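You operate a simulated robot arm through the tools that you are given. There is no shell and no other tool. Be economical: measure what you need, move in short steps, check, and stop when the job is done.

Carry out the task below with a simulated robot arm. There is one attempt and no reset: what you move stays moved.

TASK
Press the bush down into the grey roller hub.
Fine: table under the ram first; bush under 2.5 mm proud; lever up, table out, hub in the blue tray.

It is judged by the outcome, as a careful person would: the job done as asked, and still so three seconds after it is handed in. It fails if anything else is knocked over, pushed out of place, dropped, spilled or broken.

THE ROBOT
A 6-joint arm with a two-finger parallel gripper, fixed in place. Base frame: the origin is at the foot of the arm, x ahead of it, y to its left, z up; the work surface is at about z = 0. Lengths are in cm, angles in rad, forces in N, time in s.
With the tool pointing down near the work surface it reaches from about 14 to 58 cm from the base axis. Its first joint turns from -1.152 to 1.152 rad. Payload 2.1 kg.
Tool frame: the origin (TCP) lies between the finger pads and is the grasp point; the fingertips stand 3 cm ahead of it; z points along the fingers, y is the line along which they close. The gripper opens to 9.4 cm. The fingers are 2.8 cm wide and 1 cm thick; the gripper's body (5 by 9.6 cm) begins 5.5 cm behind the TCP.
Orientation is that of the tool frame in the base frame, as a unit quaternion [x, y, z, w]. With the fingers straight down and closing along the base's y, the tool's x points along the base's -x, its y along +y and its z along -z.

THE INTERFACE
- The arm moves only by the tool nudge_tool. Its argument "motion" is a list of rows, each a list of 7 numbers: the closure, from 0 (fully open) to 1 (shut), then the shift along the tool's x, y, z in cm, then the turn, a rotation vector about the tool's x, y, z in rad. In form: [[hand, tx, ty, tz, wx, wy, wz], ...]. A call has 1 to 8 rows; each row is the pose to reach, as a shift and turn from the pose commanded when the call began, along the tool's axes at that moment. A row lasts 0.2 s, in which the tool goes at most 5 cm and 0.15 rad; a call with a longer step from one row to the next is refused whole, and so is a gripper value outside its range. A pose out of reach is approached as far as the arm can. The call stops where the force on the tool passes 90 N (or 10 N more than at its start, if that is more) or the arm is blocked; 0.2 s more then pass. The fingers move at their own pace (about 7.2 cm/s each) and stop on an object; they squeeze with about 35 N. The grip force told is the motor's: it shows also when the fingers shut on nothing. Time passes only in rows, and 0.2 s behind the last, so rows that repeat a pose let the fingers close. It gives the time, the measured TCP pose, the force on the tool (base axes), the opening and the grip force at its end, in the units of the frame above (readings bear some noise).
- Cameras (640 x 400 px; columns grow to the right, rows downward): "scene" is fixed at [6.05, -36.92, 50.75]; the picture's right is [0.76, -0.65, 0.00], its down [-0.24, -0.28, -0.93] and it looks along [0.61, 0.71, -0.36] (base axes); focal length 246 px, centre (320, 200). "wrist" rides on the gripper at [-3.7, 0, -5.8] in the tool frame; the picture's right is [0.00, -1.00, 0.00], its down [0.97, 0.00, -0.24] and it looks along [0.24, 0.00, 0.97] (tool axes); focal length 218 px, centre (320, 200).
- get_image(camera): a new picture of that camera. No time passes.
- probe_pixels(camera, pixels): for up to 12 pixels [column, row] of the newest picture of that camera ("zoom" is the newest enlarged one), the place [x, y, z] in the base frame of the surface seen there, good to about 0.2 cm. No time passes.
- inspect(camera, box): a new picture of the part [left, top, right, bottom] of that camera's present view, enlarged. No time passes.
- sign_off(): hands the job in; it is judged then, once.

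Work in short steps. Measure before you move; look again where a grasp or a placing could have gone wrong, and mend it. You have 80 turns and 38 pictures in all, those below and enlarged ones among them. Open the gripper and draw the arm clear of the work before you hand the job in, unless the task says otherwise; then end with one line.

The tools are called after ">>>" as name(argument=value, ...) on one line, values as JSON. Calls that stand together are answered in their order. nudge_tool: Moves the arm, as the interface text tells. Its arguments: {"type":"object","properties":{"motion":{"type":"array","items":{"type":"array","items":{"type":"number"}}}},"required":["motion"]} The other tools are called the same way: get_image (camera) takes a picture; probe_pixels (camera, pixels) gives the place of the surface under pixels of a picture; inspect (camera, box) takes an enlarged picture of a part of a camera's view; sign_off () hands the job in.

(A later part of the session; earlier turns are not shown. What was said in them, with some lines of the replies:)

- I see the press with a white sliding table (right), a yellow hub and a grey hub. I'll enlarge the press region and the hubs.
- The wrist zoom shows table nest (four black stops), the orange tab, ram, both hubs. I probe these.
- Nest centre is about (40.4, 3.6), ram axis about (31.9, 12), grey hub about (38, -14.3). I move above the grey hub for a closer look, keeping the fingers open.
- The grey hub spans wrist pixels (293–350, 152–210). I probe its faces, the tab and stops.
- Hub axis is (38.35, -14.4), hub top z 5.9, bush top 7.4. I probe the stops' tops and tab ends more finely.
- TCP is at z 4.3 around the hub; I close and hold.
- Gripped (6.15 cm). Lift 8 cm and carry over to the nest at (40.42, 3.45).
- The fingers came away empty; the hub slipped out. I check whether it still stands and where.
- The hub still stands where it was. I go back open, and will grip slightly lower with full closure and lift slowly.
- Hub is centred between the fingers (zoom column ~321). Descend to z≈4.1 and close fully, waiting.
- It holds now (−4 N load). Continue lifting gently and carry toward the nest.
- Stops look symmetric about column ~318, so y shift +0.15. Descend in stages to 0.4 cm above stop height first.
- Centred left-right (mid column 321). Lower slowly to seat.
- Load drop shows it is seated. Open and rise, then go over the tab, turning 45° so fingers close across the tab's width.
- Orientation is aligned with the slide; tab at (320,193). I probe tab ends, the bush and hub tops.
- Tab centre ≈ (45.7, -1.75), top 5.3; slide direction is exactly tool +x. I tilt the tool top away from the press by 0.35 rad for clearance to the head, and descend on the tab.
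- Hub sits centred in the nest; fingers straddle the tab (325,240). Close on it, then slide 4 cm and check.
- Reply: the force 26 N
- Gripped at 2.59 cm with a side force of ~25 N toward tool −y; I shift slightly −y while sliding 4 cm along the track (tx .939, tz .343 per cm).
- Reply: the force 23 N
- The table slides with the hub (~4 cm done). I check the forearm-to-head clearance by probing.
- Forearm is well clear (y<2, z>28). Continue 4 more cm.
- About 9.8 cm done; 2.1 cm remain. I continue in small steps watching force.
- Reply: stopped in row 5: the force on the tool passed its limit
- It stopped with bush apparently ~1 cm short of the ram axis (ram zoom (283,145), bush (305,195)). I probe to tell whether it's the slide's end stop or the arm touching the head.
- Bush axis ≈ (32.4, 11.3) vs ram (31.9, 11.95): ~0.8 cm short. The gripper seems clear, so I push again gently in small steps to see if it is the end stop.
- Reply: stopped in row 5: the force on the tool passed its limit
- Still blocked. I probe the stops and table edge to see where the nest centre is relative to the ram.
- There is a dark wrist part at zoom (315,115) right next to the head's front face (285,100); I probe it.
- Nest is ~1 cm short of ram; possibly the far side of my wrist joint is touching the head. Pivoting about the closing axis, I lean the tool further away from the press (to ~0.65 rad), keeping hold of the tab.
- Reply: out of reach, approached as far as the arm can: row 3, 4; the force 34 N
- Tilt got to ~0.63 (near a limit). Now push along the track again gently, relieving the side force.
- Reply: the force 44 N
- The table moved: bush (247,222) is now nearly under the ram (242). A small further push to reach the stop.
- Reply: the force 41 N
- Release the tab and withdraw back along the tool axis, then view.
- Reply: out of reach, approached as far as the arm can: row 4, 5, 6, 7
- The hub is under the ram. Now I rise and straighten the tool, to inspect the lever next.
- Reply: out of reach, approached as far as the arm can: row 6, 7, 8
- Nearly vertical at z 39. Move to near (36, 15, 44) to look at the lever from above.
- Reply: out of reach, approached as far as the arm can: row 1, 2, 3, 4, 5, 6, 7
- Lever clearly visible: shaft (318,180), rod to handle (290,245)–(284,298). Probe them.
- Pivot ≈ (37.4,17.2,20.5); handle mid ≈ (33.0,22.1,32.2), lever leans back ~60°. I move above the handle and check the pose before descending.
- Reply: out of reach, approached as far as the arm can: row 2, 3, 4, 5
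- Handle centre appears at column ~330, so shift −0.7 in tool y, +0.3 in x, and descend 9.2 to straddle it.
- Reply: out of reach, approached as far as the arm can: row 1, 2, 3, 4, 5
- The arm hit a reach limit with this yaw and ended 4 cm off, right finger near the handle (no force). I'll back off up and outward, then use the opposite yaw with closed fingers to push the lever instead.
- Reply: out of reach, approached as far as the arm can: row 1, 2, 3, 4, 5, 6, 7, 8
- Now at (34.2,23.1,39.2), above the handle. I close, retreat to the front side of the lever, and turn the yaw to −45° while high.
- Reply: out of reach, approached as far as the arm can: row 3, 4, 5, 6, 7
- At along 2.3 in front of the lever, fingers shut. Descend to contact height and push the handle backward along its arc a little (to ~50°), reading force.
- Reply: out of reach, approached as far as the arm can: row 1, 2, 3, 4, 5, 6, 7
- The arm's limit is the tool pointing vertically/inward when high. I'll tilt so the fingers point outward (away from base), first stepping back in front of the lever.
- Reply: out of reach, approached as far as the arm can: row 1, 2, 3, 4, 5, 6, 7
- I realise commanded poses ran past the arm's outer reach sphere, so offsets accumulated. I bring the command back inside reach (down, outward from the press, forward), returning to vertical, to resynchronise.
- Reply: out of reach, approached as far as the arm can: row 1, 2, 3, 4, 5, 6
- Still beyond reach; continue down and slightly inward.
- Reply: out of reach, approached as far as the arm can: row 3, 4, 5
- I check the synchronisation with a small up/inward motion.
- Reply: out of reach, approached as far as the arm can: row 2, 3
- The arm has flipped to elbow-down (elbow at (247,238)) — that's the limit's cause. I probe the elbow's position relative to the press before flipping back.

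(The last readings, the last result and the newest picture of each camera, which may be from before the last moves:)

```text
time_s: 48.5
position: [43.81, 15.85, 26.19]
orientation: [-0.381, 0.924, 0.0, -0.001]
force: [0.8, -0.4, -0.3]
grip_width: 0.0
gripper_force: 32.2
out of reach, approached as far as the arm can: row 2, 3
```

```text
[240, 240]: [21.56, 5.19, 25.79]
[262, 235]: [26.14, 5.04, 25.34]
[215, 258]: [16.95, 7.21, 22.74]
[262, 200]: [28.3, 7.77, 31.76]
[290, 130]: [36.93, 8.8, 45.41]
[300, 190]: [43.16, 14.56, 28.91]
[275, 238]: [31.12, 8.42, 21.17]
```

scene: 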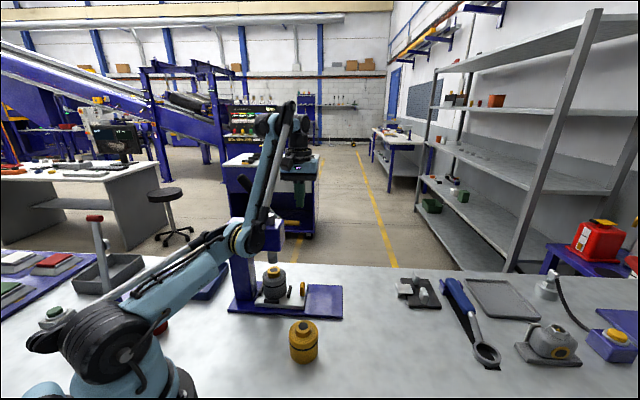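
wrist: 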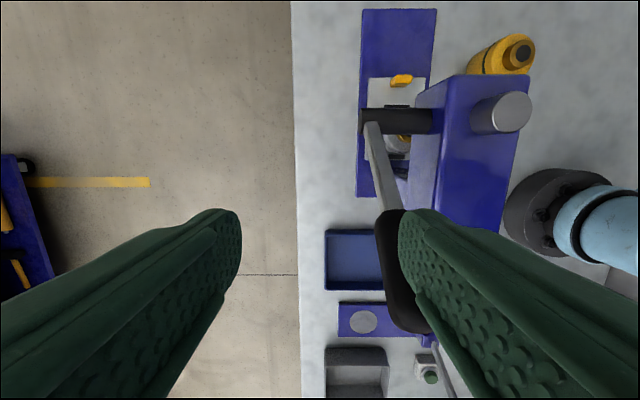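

Elbow is near but clear. I raise the tool to straighten the arm, then swing to y≈−8 away from the press.

>>> nudge_tool(motion=[[1, 0, 0, -3, 0, 0, 0], [1, 0, 0, -6, 0, 0, 0], [1, 0, 0, -9, 0, 0, 0], [1, -1, -1, -12, 0, 0, 0], [1, -2, -2, -15, 0, 0, 0], [1, -2, -2, -17, 0, 0, 0], [1, 0, -4, -17, 0, 0, 0.05], [1, 2.5, -6.5, -17, 0, 0, 0.1]])

>>> nudge_tool(motion=[[1, 2.5, -2.5, 0, 0, 0, 0.1], [1, 5, -5, 0, 0, 0, 0.2], [1, 7.5, -7.5, 0, 0, 0, 0.3], [1, 10, -10, 0, 0, 0, 0.4], [1, 12, -12, 0, 0, 0, 0.5], [1, 12, -12, 0, 0, 0, 0.6], [1, 12, -12, 0, 0, 0, 0.6]])

```text
time_s: 50.3
position: [41.84, 8.97, 37.78]
orientation: [-0.34, 0.94, 0.001, 0.0]
force: [0.3, -0.3, -0.1]
grip_width: 0.01
gripper_force: 33.6
out of reach, approached as far as the arm can: row 4, 5, 6, 7, 8
```

```text
time_s: 51.9
position: [40.98, -8.28, 38.59]
orientation: [-0.041, 0.999, 0.001, 0.0]
force: [0.4, -0.4, 0.6]
grip_width: 0.01
gripper_force: 32.9
out of reach, approached as far as the arm can: row 2, 3, 4, 5, 6, 7
```

On the sphere at y≈−8. Now move the target outward and downward while still beyond reach, so the elbow bends upward.

>>> nudge_tool(motion=[[1, -3, 0, 2, 0, 0, 0], [1, -6, 0, 5, 0, 0, 0], [1, -8, 0, 9, 0, 0, 0], [1, -8, 0, 13, 0, 0, 0], [1, -8, 0, 17, 0, 0, 0], [1, -8, 0, 21, 0, 0, 0], [1, -8, 0, 24, 0, 0, 0], [1, -6, 0, 26, 0, 0, 0]])

>>> nudge_tool(motion=[[1, 2, 0, 0, 0, 0, 0], [1, 5, 0, 0, 0, 0, 0], [1, 5, 0, 0, 0, 0, 0]])

>>> get_image(camera="scene")

```text
time_s: 53.7
position: [54.58, -8.49, 18.71]
orientation: [-0.042, 0.999, 0.001, 0.001]
force: [-0.7, 1.1, 0.5]
grip_width: 0.02
gripper_force: 32.7
out of reach, approached as far as the arm can: row 5, 6, 7, 8
```

```text
time_s: 54.5
position: [52.37, -9.27, 21.11]
orientation: [-0.042, 0.999, 0.002, 0.001]
force: [-0.9, 0.0, -0.5]
grip_width: 0.03
gripper_force: 33.4
out of reach, approached as far as the arm can: row 1, 2, 3
```

```text
4 pictures are left
```

scene: 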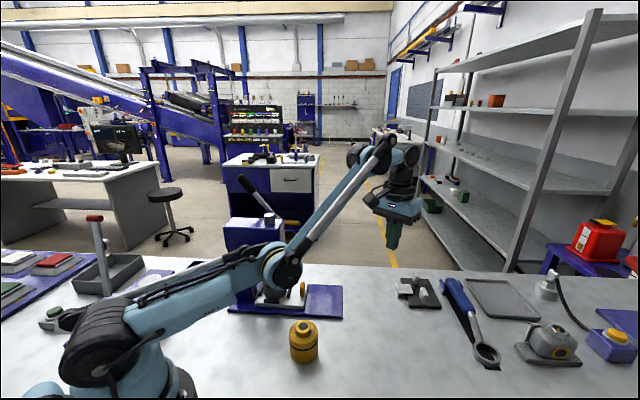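

Still elbow-down, held by the shoulder's low limit. I push the target far out then low, so only bending the elbow the right way can follow, then come back in.

>>> nudge_tool(motion=[[1, -4.5, 0, 0, 0, 0, 0], [1, -9, 0, 0, 0, 0, 0], [1, -13.5, 0, 0, 0, 0, 0], [1, -18, 0, 0, 0, 0, 0], [1, -18, 0, 3, 0, 0, 0], [1, -18, 0, 6, 0, 0, 0], [1, -18, 0, 8, 0, 0, 0], [1, -18, 0, 8, 0, 0, 0]])

>>> nudge_tool(motion=[[1, 3, 0, 0, 0, 0, 0], [1, 6, 0, 0, 0, 0, 0], [1, 9, 0, 0, 0, 0, 0], [1, 12, 0, 0, 0, 0, 0], [1, 15, 0, 0, 0, 0, 0], [1, 18, 0, 0, 0, 0, 0], [1, 18, 0, 0, 0, 0, 0]])

```text
time_s: 56.3
position: [58.63, -6.66, 11.14]
orientation: [-0.042, 0.999, 0.0, 0.001]
force: [-1.0, -0.5, 0.7]
grip_width: 0.01
gripper_force: 32.9
out of reach, approached as far as the arm can: row 1, 2, 3, 4, 5, 6, 7, 8
```

```text
time_s: 57.9
position: [40.52, -8.18, 10.78]
orientation: [-0.042, 0.999, 0.001, 0.0]
force: [-0.9, -0.2, 0.5]
grip_width: 0.0
gripper_force: 33.1
```

Back in reach with correct sync at (40.5,−8.2,10.8). Rise to (35,−5,36.8) staying inside the reach sphere.

>>> nudge_tool(motion=[[1, 0.9, 0.6, -4.3, 0, 0, 0], [1, 1.8, 1.2, -8.6, 0, 0, 0], [1, 2.7, 1.8, -12.9, 0, 0, 0], [1, 3.6, 2.4, -17.2, 0, 0, 0], [1, 4.4, 3, -21.5, 0, 0, 0], [1, 5.2, 3.45, -25.8, 0, 0, 0], [1, 5.2, 3.45, -25.8, 0, 0, 0]])

```text
time_s: 59.5
position: [35.33, -5.17, 36.71]
orientation: [-0.042, 0.999, 0.002, 0.001]
force: [0.3, 0.6, 0.2]
grip_width: 0.0
gripper_force: 32.8
```

Good. Swing to the front of the lever (36.1, 19.0, 36.3) with yaw so the finger pad spans the lever.

>>> nudge_tool(motion=[[1, -0.4, 3.5, 0, 0, 0, -0.1], [1, -0.9, 7.5, 0.1, 0, 0, -0.2], [1, -1.4, 11.8, 0.2, 0, 0, -0.32], [1, -1.9, 16, 0.3, 0, 0, -0.45], [1, -2.4, 20.3, 0.4, 0, 0, -0.58], [1, -2.8, 24, 0.4, 0, 0, -0.7], [1, -2.8, 24, 0.4, 0, 0, -0.7]])

```text
time_s: 61.1
position: [35.89, 18.92, 36.3]
orientation: [-0.383, 0.924, 0.001, 0.001]
force: [0.5, 1.1, -0.6]
grip_width: 0.02
gripper_force: 32.3
```

Position along 2.1/perp 7.75, as planned. Lower to contact height and push the lever back to ~50°, watching force.

>>> nudge_tool(motion=[[1, -0.25, 0, 1.4, 0, 0, 0], [1, -0.25, 1.0, 1.4, 0, 0, 0], [1, -0.25, 2.0, 1.4, 0, 0, 0], [1, -0.25, 2.5, 1.65, 0, 0, 0], [1, -0.25, 2.97, 1.93, 0, 0, 0], [1, -0.25, 3.4, 2.2, 0, 0, 0], [1, -0.25, 3.9, 2.5, 0, 0, 0]])

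```text
time_s: 62.7
position: [33.46, 21.93, 33.82]
orientation: [-0.382, 0.924, 0.002, 0.0]
force: [0.5, -1.1, 0.8]
grip_width: 0.0
gripper_force: 32.8
```

No force yet. Continue the arc to ~30°.

>>> nudge_tool(motion=[[1, 0, 0.86, 0.7, 0, 0, 0], [1, 0, 1.67, 1.4, 0, 0, 0], [1, 0, 2.41, 2.23, 0, 0, 0], [1, 0, 3.08, 3.1, 0, 0, 0], [1, 0, 3.08, 3.1, 0, 0, 0]])

>>> inspect(camera="scene", box=[200, 150, 340, 320])

```text
time_s: 63.9
position: [31.42, 24.15, 30.84]
orientation: [-0.382, 0.924, 0.001, 0.0]
force: [-0.5, 0.8, -0.1]
grip_width: 0.0
gripper_force: 33.0
```

```text
2.35 times, centred on (270, 235) of scene
```

zoom: 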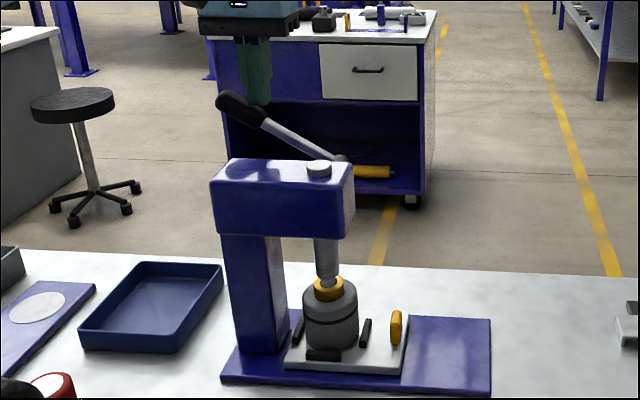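

The ram comes down with the lever, now at the bush. Continue the arc in small steps until it resists.

>>> nudge_tool(motion=[[1, 0, 0.3, 0.45, 0, 0, 0], [1, 0, 0.59, 0.92, 0, 0, 0], [1, 0, 0.84, 1.4, 0, 0, 0], [1, 0, 1.09, 1.9, 0, 0, 0], [1, 0, 1.3, 2.4, 0, 0, 0], [1, 0, 1.5, 2.9, 0, 0, 0]])

```text
time_s: 65.3
position: [30.23, 25.17, 27.82]
orientation: [-0.383, 0.924, 0.0, 0.0]
force: [0.6, 0.2, 0.8]
grip_width: 0.01
gripper_force: 33.5
```

Hardly any force yet. Continue toward 5°, watching.

>>> nudge_tool(motion=[[1, 0, 0.16, 0.5, 0, 0, 0], [1, 0, 0.3, 1.05, 0, 0, 0], [1, 0, 0.43, 1.55, 0, 0, 0], [1, 0, 0.55, 2.1, 0, 0, 0], [1, 0, 0.6, 2.6, 0, 0, 0]])

```text
time_s: 66.5
position: [29.75, 25.53, 25.34]
orientation: [-0.382, 0.924, 0.002, 0.001]
force: [-0.2, 3.9, 6.7]
grip_width: 0.01
gripper_force: 32.8
```

Resistance starts (6.7 N). Continue.

>>> nudge_tool(motion=[[1, 0, 0, 0.5, 0, 0, 0], [1, 0, 0, 1.0, 0, 0, 0], [1, 0, -0.05, 1.5, 0, 0, 0], [1, 0, -0.1, 2.0, 0, 0, 0], [1, 0, -0.15, 2.5, 0, 0, 0], [1, 0, -0.2, 3.0, 0, 0, 0]])

```text
time_s: 67.9
position: [29.98, 25.51, 22.57]
orientation: [-0.383, 0.924, 0.001, 0.001]
force: [-11.5, 5.8, 81.0]
grip_width: 0.0
gripper_force: 33.6
```

81 N now — pressing hard. A last bit until it stops.

>>> nudge_tool(motion=[[1, 0, 0, 0.15, 0, 0, 0], [1, 0, 0, 0.3, 0, 0, 0], [1, 0, 0, 0.5, 0, 0, 0], [1, 0, 0, 0.7, 0, 0, 0]])

>>> inspect(camera="scene", box=[220, 190, 320, 310])

```text
time_s: 68.3
position: [30.02, 25.52, 22.66]
orientation: [-0.383, 0.924, 0.001, 0.001]
force: [-1.3, 0.6, 45.2]
grip_width: 0.0
gripper_force: 33.1
stopped in row 1: the force on the tool passed its limit (the readings are from after the stop); the commanded pose is now the measured one
```

```text
3.33 times, centred on (270, 250) of scene
```

zoom: 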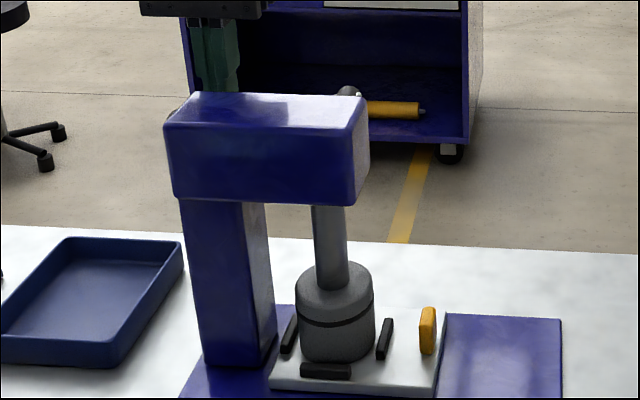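

The bush is fully in (no orange proud). Now raise off, turn the gripper so it closes across the lever, to grip and lift it.

>>> nudge_tool(motion=[[1, 0, 0, -3, 0, 0, 0], [1, 0, 0, -6, 0, 0, 0.14], [0.6, 0, 0, -9, 0, 0, 0.28], [0.3, 0.1, 0.5, -9, 0, 0, 0.42], [0.3, 0.2, 1, -9, 0, 0, 0.56], [0.3, 0.3, 1.5, -9, 0, 0, 0.7], [0.3, 0.3, 2, -9, 0, 0, 0.84], [0.3, 0.3, 2, -9, 0, 0, 0.98]])

>>> nudge_tool(motion=[[0.3, 0, 0, 0, 0, 0, 0.15], [0.3, 0, 0, 0, 0, 0, 0.3], [0.3, 0, 0, 0, 0, 0, 0.45], [0.3, 0, 0, 0, 0, 0, 0.59], [0.3, 0, 0, 0, 0, 0, 0.59]])

>>> get_image(camera="wrist")

```text
time_s: 70.1
position: [28.33, 26.61, 31.52]
orientation: [0.1, 0.995, 0.001, -0.001]
force: [0.9, 0.2, 0.2]
grip_width: 6.58
gripper_force: 0.0
```

```text
time_s: 71.3
position: [28.48, 26.52, 31.5]
orientation: [0.383, 0.924, 0.001, -0.001]
force: [0.6, 0.0, -0.3]
grip_width: 6.59
gripper_force: 0.1
```

```text
1 pictures are left
```

wrist: 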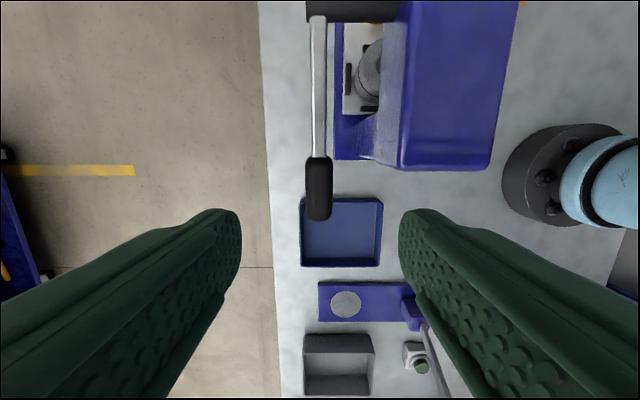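

Lever stayed down; handle at column 319, rows 158–220. I probe the handle and the tray floor/rims here too.

>>> probe_pixels(camera="wrist", pixels=[[319, 165], [319, 190], [319, 212], [318, 100], [342, 232], [305, 202], [380, 202], [302, 262], [380, 264], [342, 250], [440, 168], [400, 168]])

```text
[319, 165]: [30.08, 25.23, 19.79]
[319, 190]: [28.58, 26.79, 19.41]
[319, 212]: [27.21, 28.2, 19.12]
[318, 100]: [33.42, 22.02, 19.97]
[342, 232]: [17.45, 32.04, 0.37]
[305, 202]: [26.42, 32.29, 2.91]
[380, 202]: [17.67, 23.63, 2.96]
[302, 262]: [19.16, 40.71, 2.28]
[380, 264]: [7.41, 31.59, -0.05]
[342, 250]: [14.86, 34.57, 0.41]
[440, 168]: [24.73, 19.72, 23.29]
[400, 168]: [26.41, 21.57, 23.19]
```

Handle centre ≈ (28.5,26.7,18.4), directly below. Descend and grip it.

>>> nudge_tool(motion=[[0.3, 0.1, 0.1, 4, 0, 0, 0], [0.3, 0.1, 0.1, 8, 0, 0, 0], [0.3, 0.1, 0.1, 11, 0, 0, 0], [0.3, 0.1, 0.1, 12.6, 0, 0, 0], [1, 0.1, 0.1, 12.6, 0, 0, 0], [1, 0.1, 0.1, 12.6, 0, 0, 0], [1, 0.1, 0.1, 12.6, 0, 0, 0]])

```text
time_s: 72.9
position: [28.3, 26.84, 18.92]
orientation: [0.383, 0.924, 0.001, -0.001]
force: [-5.9, -7.9, -5.5]
grip_width: 2.81
gripper_force: 45.0
```

Gripped (2.81 cm). Follow the arc upward.

>>> nudge_tool(motion=[[1, 0.1, 0, -1.1, 0, 0, 0], [1, 0.1, 0, -2.25, 0, 0, 0], [1, 0, 0, -3.4, 0, 0, 0], [1, -0.2, 0, -4.5, 0, 0, 0], [1, -0.5, 0, -5.6, 0, 0, 0], [1, -0.85, 0, -6.7, 0, 0, 0], [1, -1.35, 0, -7.7, 0, 0, 0], [1, -1.9, 0, -8.7, 0, 0, 0]])

>>> nudge_tool(motion=[[1, -0.65, 0, -0.95, 0, 0, 0], [1, -1.35, 0, -1.8, 0, 0, 0], [1, -2.15, 0, -2.6, 0, 0, 0], [1, -3.0, 0, -3.3, 0, 0, 0], [1, -3.8, 0, -3.9, 0, 0, 0], [1, -4.5, 0, -4.4, 0, 0, 0]])

```text
time_s: 74.7
position: [29.57, 25.57, 27.68]
orientation: [0.382, 0.924, 0.001, -0.001]
force: [-10.9, -3.8, -9.6]
grip_width: 2.8
gripper_force: 44.9
```

```text
time_s: 76.1
position: [32.77, 22.29, 32.13]
orientation: [0.383, 0.924, 0.002, -0.002]
force: [-11.0, 6.1, -2.4]
grip_width: 2.81
gripper_force: 44.8
```

Lever is back near 60°. Nudge a little more against its upper limit, then release and rise clear.

>>> nudge_tool(motion=[[1, -0.3, 0, -0.18, 0, 0, 0], [1, -0.6, 0, -0.34, 0, 0, 0], [1, -0.9, 0, -0.5, 0, 0, 0]])

```text
time_s: 76.9
position: [33.42, 21.65, 32.55]
orientation: [0.383, 0.924, 0.002, -0.002]
force: [-10.3, 10.1, 5.4]
grip_width: 2.76
gripper_force: 45.0
```

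Lever is at its upper stop (~63°). Open and slide the fingers out forward (−track direction), since the lever lies between them.

>>> nudge_tool(motion=[[0.6, 0, 0, 0, 0, 0, 0], [0.3, 0, 0, 0, 0, 0, 0], [0.3, 0, 0, 0, 0, 0, 0], [0.3, -2, 0, 0, 0, 0, 0], [0.3, -4.5, 0, 0, 0, 0, 0], [0.3, -7, 0, 0, 0, 0, 0], [0.3, -7, 0, 0, 0, 0, 0]])

```text
time_s: 78.5
position: [38.47, 16.72, 32.48]
orientation: [0.383, 0.924, 0.001, -0.001]
force: [0.2, -0.5, 0.0]
grip_width: 6.57
gripper_force: 0.0
```

Clear. Move down in front of the press toward the tab, within reach.

>>> nudge_tool(motion=[[0.3, -2.5, 0, 2.5, 0, 0, 0], [0.3, -5, -0.5, 5, 0, 0, 0], [0.3, -7.5, -2, 8, 0, 0, 0], [0.3, -9, -4.5, 11, 0, 0, 0], [0.3, -10, -7, 14, 0, 0, 0], [0.3, -11, -8, 17, 0, 0, 0], [0.3, -11, -8, 17, 0, 0, 0]])

```text
time_s: 80.1
position: [40.43, 3.38, 15.35]
orientation: [0.383, 0.924, 0.001, -0.001]
force: [0.0, -0.3, -0.1]
grip_width: 6.59
gripper_force: 0.1
```

On the track line at z 15. Tilt 0.6 rad outward and approach the tab along the tool axis.

>>> nudge_tool(motion=[[0.3, 0, 0, 0, 0, 0.15, 0], [0.3, 0, 0, 0.7, 0, 0.3, 0], [0.3, 0, 0, 1.7, 0, 0.45, 0], [0.3, 0, 0, 2.8, 0, 0.6, 0], [0.3, 1.3, 0, 4.7, 0, 0.6, 0], [0.3, 2.6, 0, 6.6, 0, 0.6, 0], [0.3, 3.9, 0, 8.5, 0, 0.6, 0], [0.3, 4.5, 0, 9.4, 0, 0.6, 0]])

```text
time_s: 81.9
position: [37.29, 6.63, 5.97]
orientation: [0.366, 0.882, 0.114, -0.274]
force: [0.9, -0.5, 0.3]
grip_width: 6.57
gripper_force: 0.1
```

Exactly at the tab pose. Close and read the width.

>>> nudge_tool(motion=[[0.7, 0, 0, 0, 0, 0, 0], [1, 0, 0, 0, 0, 0, 0], [1, 0, 0, 0, 0, 0, 0], [1, 0, 0, 0, 0, 0, 0]])

```text
time_s: 82.9
position: [37.16, 6.45, 5.87]
orientation: [0.366, 0.882, 0.114, -0.274]
force: [-6.9, -5.4, -6.3]
grip_width: 2.61
gripper_force: 44.6
```

Tab gripped (2.61 cm). Pull the table out 6 cm first.

>>> nudge_tool(motion=[[1, -0.4, 0, -0.28, 0, 0, 0], [1, -1.1, 0, -0.75, 0, 0, 0], [1, -1.9, 0, -1.3, 0, 0, 0], [1, -2.7, 0, -1.85, 0, 0, 0], [1, -3.5, 0, -2.4, 0, 0, 0], [1, -4.3, 0, -2.94, 0, 0, 0], [1, -4.95, 0, -3.39, 0, 0, 0]])

```text
time_s: 84.5
position: [41.39, 2.45, 5.98]
orientation: [0.369, 0.883, 0.108, -0.27]
force: [-41.3, -40.2, -19.7]
grip_width: 2.58
gripper_force: 45.1
out of reach, approached as far as the arm can: row 6, 7
```

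Near a reach limit with side load; reduce the tilt back to ~0.3 (pivoting on the tab) and relieve sideways.

>>> nudge_tool(motion=[[1, 0.1, -0.1, 0.07, 0, -0.1, 0], [1, 0.25, -0.2, 0.15, 0, -0.2, 0], [1, 0.4, -0.25, 0.28, 0, -0.3, 0], [1, 0.4, -0.25, 0.28, 0, -0.3, 0]])

```text
time_s: 85.5
position: [40.88, 2.88, 6.11]
orientation: [0.378, 0.913, 0.055, -0.144]
force: [-27.6, -26.5, 19.7]
grip_width: 2.62
gripper_force: 45.2
```

In reach again. Pull a further 5.5 cm, relieving side force.

>>> nudge_tool(motion=[[1, -0.3, -0.15, -0.15, 0, 0, 0], [1, -1.0, -0.2, -0.37, 0, 0, 0], [1, -1.9, -0.2, -0.66, 0, 0, 0], [1, -2.8, -0.2, -0.95, 0, 0, 0], [1, -3.7, -0.2, -1.24, 0, 0, 0], [1, -4.6, -0.2, -1.52, 0, 0, 0], [1, -5.2, -0.2, -1.72, 0, 0, 0]])

```text
time_s: 87.1
position: [44.78, -1.0, 6.11]
orientation: [0.378, 0.913, 0.058, -0.14]
force: [-12.7, -11.5, 16.1]
grip_width: 2.6
gripper_force: 44.8
```

About 1.7 cm remains; pull in small steps to the stop.

>>> nudge_tool(motion=[[1, -0.4, -0.05, -0.13, 0, 0, 0], [1, -0.8, -0.05, -0.26, 0, 0, 0], [1, -1.2, -0.05, -0.4, 0, 0, 0], [1, -1.5, -0.05, -0.5, 0, 0, 0], [1, -1.75, -0.05, -0.6, 0, 0, 0], [1, -1.95, -0.05, -0.65, 0, 0, 0]])

```text
time_s: 88.5
position: [46.03, -2.18, 6.13]
orientation: [0.377, 0.913, 0.059, -0.145]
force: [-33.9, 24.5, 0.0]
grip_width: 2.58
gripper_force: 44.9
```

Table back at its outer stop. Release, rise and straighten.

>>> nudge_tool(motion=[[0.5, 0, 0, 0, 0, 0, 0], [0.3, 0, 0, 0, 0, 0, 0], [0.3, 0.3, 0, -2, 0, 0, 0], [0.3, 0.9, 0, -4, 0, -0.1, 0], [0.3, 1.8, 0, -6.2, 0, -0.2, 0], [0.2, 2.7, 0, -9, 0, -0.3, 0], [0, 3, 0, -10, 0, -0.3, 0], [0, 3, 0, -10, 0, -0.3, 0]])

```text
time_s: 90.3
position: [46.31, -2.44, 16.58]
orientation: [0.383, 0.924, 0.001, 0.0]
force: [-0.9, 0.7, 0.7]
grip_width: 9.4
gripper_force: 0.0
```

Move over the hub at (40.4, 3.5), turning the yaw back so fingers fit between the stops.

>>> nudge_tool(motion=[[0, 1.4, 0, 0, 0, 0, -0.13], [0, 2.8, 0, 0, 0, 0, -0.26], [0, 4.2, 0, 0, 0, 0, -0.4], [0, 5.6, 0, 0, 0, 0, -0.53], [0, 7, 0, 0, 0, 0, -0.66], [0, 8.37, 0.02, 0, 0, 0, -0.785], [0, 8.37, 0.02, 0, 0, 0, -0.785]])

>>> get_image(camera="wrist")

```text
time_s: 91.9
position: [40.61, 3.51, 16.48]
orientation: [0.0, 1.0, 0.001, -0.001]
force: [0.7, -0.1, 0.2]
grip_width: 9.4
gripper_force: 0.0
```

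```text
0 pictures are left
```

wrist: 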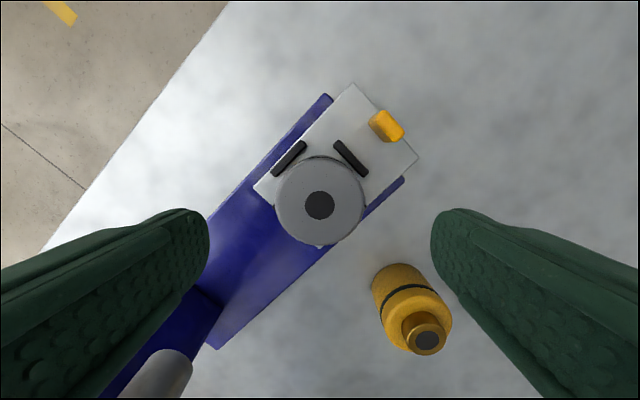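

Last picture: hub centred in the nest, bush in. Probe the hub rim, and bush height.

>>> probe_pixels(camera="wrist", pixels=[[319, 205], [319, 188], [336, 205], [302, 205], [280, 202], [359, 202], [319, 162], [319, 238], [390, 122], [175, 375]])

```text
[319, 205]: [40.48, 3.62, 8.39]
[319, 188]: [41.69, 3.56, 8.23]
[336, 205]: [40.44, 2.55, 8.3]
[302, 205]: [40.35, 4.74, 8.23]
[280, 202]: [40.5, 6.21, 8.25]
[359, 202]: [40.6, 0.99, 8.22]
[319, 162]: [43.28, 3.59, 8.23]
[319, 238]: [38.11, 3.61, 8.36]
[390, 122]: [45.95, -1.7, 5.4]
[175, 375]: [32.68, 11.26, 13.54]
```

Bush is flush (8.3 vs 8.25), ram up at 13.5. Descend and grip the hub.

>>> nudge_tool(motion=[[0, 0.05, 0.1, 4, 0, 0, 0], [0, 0.05, 0.1, 8, 0, 0, 0], [0, 0.05, 0.1, 10, 0, 0, 0], [0, 0.05, 0.1, 10.1, 0, 0, 0], [1, 0.05, 0.1, 10.1, 0, 0, 0], [1, 0.05, 0.1, 10.1, 0, 0, 0], [1, 0.05, 0.1, 10.1, 0, 0, 0], [1, 0.05, 0.1, 10.1, 0, 0, 0]])

>>> nudge_tool(motion=[[1, 0, 0, -0.2, 0, 0, 0], [1, 0, 0, -0.6, 0, 0, 0], [1, 0, 0, -1.2, 0, 0, 0], [1, 0, 0, -2, 0, 0, 0], [1, 0, 0, -3, 0, 0, 0], [1, 0, 0, -4, 0, 0, 0], [1, 0, 0, -5, 0, 0, 0]])

```text
time_s: 93.7
position: [40.49, 3.49, 6.54]
orientation: [0.0, 1.0, 0.002, 0.0]
force: [-0.2, 0.0, -0.3]
grip_width: 6.13
gripper_force: 34.9
```

```text
time_s: 95.3
position: [40.37, 3.57, 11.47]
orientation: [0.0, 1.0, 0.001, -0.001]
force: [-0.3, -0.7, -5.2]
grip_width: 6.1
gripper_force: 35.0
```

Held. Carry it by the near side of the press: first inward toward (21.4, 0.5, 18.5).

>>> nudge_tool(motion=[[1, 1, -1.5, -1, 0, 0, 0], [1, 3, -4, -2.5, 0, 0, 0], [1, 6, -5.5, -4, 0, 0, 0], [1, 9.5, -6, -5.5, 0, 0, 0], [1, 13, -5.5, -6.5, 0, 0, 0], [1, 16, -4.5, -7, 0, 0, 0], [1, 18.5, -3.5, -7, 0, 0, 0], [1, 19, -3, -7, 0, 0, 0]])

```text
time_s: 97.1
position: [21.37, 0.51, 18.47]
orientation: [0.0, 1.0, 0.002, -0.001]
force: [0.0, -0.1, -3.7]
grip_width: 6.1
gripper_force: 35.0
```

Now arc around the base on the near side of the press toward azimuth 60°.

>>> nudge_tool(motion=[[1, 0.2, 2, 0, 0, 0, 0], [1, 0.7, 5.5, 0, 0, 0, 0], [1, 2.6, 9, 0, 0, 0, 0], [1, 5.4, 12, 0, 0, 0, 0], [1, 8.2, 15, 0, 0, 0, 0], [1, 9.8, 17.5, 0, 0, 0, 0], [1, 10.3, 18.5, 0, 0, 0, 0], [1, 10.3, 18.5, 0, 0, 0, 0]])

```text
time_s: 98.9
position: [11.03, 19.07, 18.62]
orientation: [0.0, 1.0, 0.001, -0.001]
force: [0.1, -0.2, -4.5]
grip_width: 6.08
gripper_force: 35.2
```

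Move out over the tray centre (18.4, 32.2) and lower partway.

>>> nudge_tool(motion=[[1, -1.2, 2.1, 0, 0, 0, 0], [1, -3.2, 5.7, 0, 0, 0, 0], [1, -5.4, 9.5, 0, 0, 0, 0], [1, -7, 12.4, 0, 0, 0, 0], [1, -7.4, 13.1, 1.5, 0, 0, 0], [1, -7.4, 13.1, 4.5, 0, 0, 0], [1, -7.4, 13.1, 8, 0, 0, 0], [1, -7.4, 13.1, 9, 0, 0, 0]])

```text
time_s: 100.7
position: [18.51, 32.03, 9.53]
orientation: [0.0, 1.0, 0.001, -0.001]
force: [-0.3, 0.2, -4.1]
grip_width: 6.12
gripper_force: 35.0
```

Over the tray at z 9.5. Lower slowly until the load drops.

>>> nudge_tool(motion=[[1, 0, 0, 1.2, 0, 0, 0], [1, 0, 0, 2.4, 0, 0, 0], [1, 0, 0, 3.4, 0, 0, 0], [1, 0, 0, 4.1, 0, 0, 0], [1, 0, 0, 4.5, 0, 0, 0], [1, 0, 0, 4.75, 0, 0, 0], [1, 0, 0, 4.75, 0, 0, 0]])

```text
time_s: 102.3
position: [18.61, 32.21, 4.85]
orientation: [0.0, 1.0, 0.003, -0.001]
force: [-0.1, -0.2, -4.5]
grip_width: 6.06
gripper_force: 35.4
```

Still carrying the load; lower a few mm more.

>>> nudge_tool(motion=[[1, 0, 0, 0.1, 0, 0, 0], [1, 0, 0, 0.2, 0, 0, 0], [1, 0, 0, 0.3, 0, 0, 0], [1, 0, 0, 0.3, 0, 0, 0]])

```text
time_s: 103.3
position: [18.54, 32.09, 4.61]
orientation: [-0.001, 1.0, 0.001, 0.0]
force: [-2.4, 0.3, 32.9]
grip_width: 6.09
gripper_force: 34.3
5 turns are left
```

Contact (+33 N): it's seated on the tray floor. Open slightly and rise clear.

>>> nudge_tool(motion=[[1, 0, 0, -0.1, 0, 0, 0], [0.2, 0, 0, -0.1, 0, 0, 0], [0.2, 0, 0, -0.1, 0, 0, 0], [0.2, 0, 0, -2, 0, 0, 0], [0.2, 0, 0, -5, 0, 0, 0], [0.2, 0, 0, -9, 0, 0, 0], [0.2, 0, 0, -13, 0, 0, 0], [0.2, 0, 0, -15, 0, 0, 0]])

```text
time_s: 105.1
position: [18.44, 32.12, 19.47]
orientation: [-0.001, 1.0, 0.002, -0.001]
force: [-0.1, -0.4, -0.6]
grip_width: 7.52
gripper_force: 0.1
4 turns are left
```

Gripper is open and clear, with no load on it. Hand in.

>>> sign_off()

```text
The job is handed in.
```
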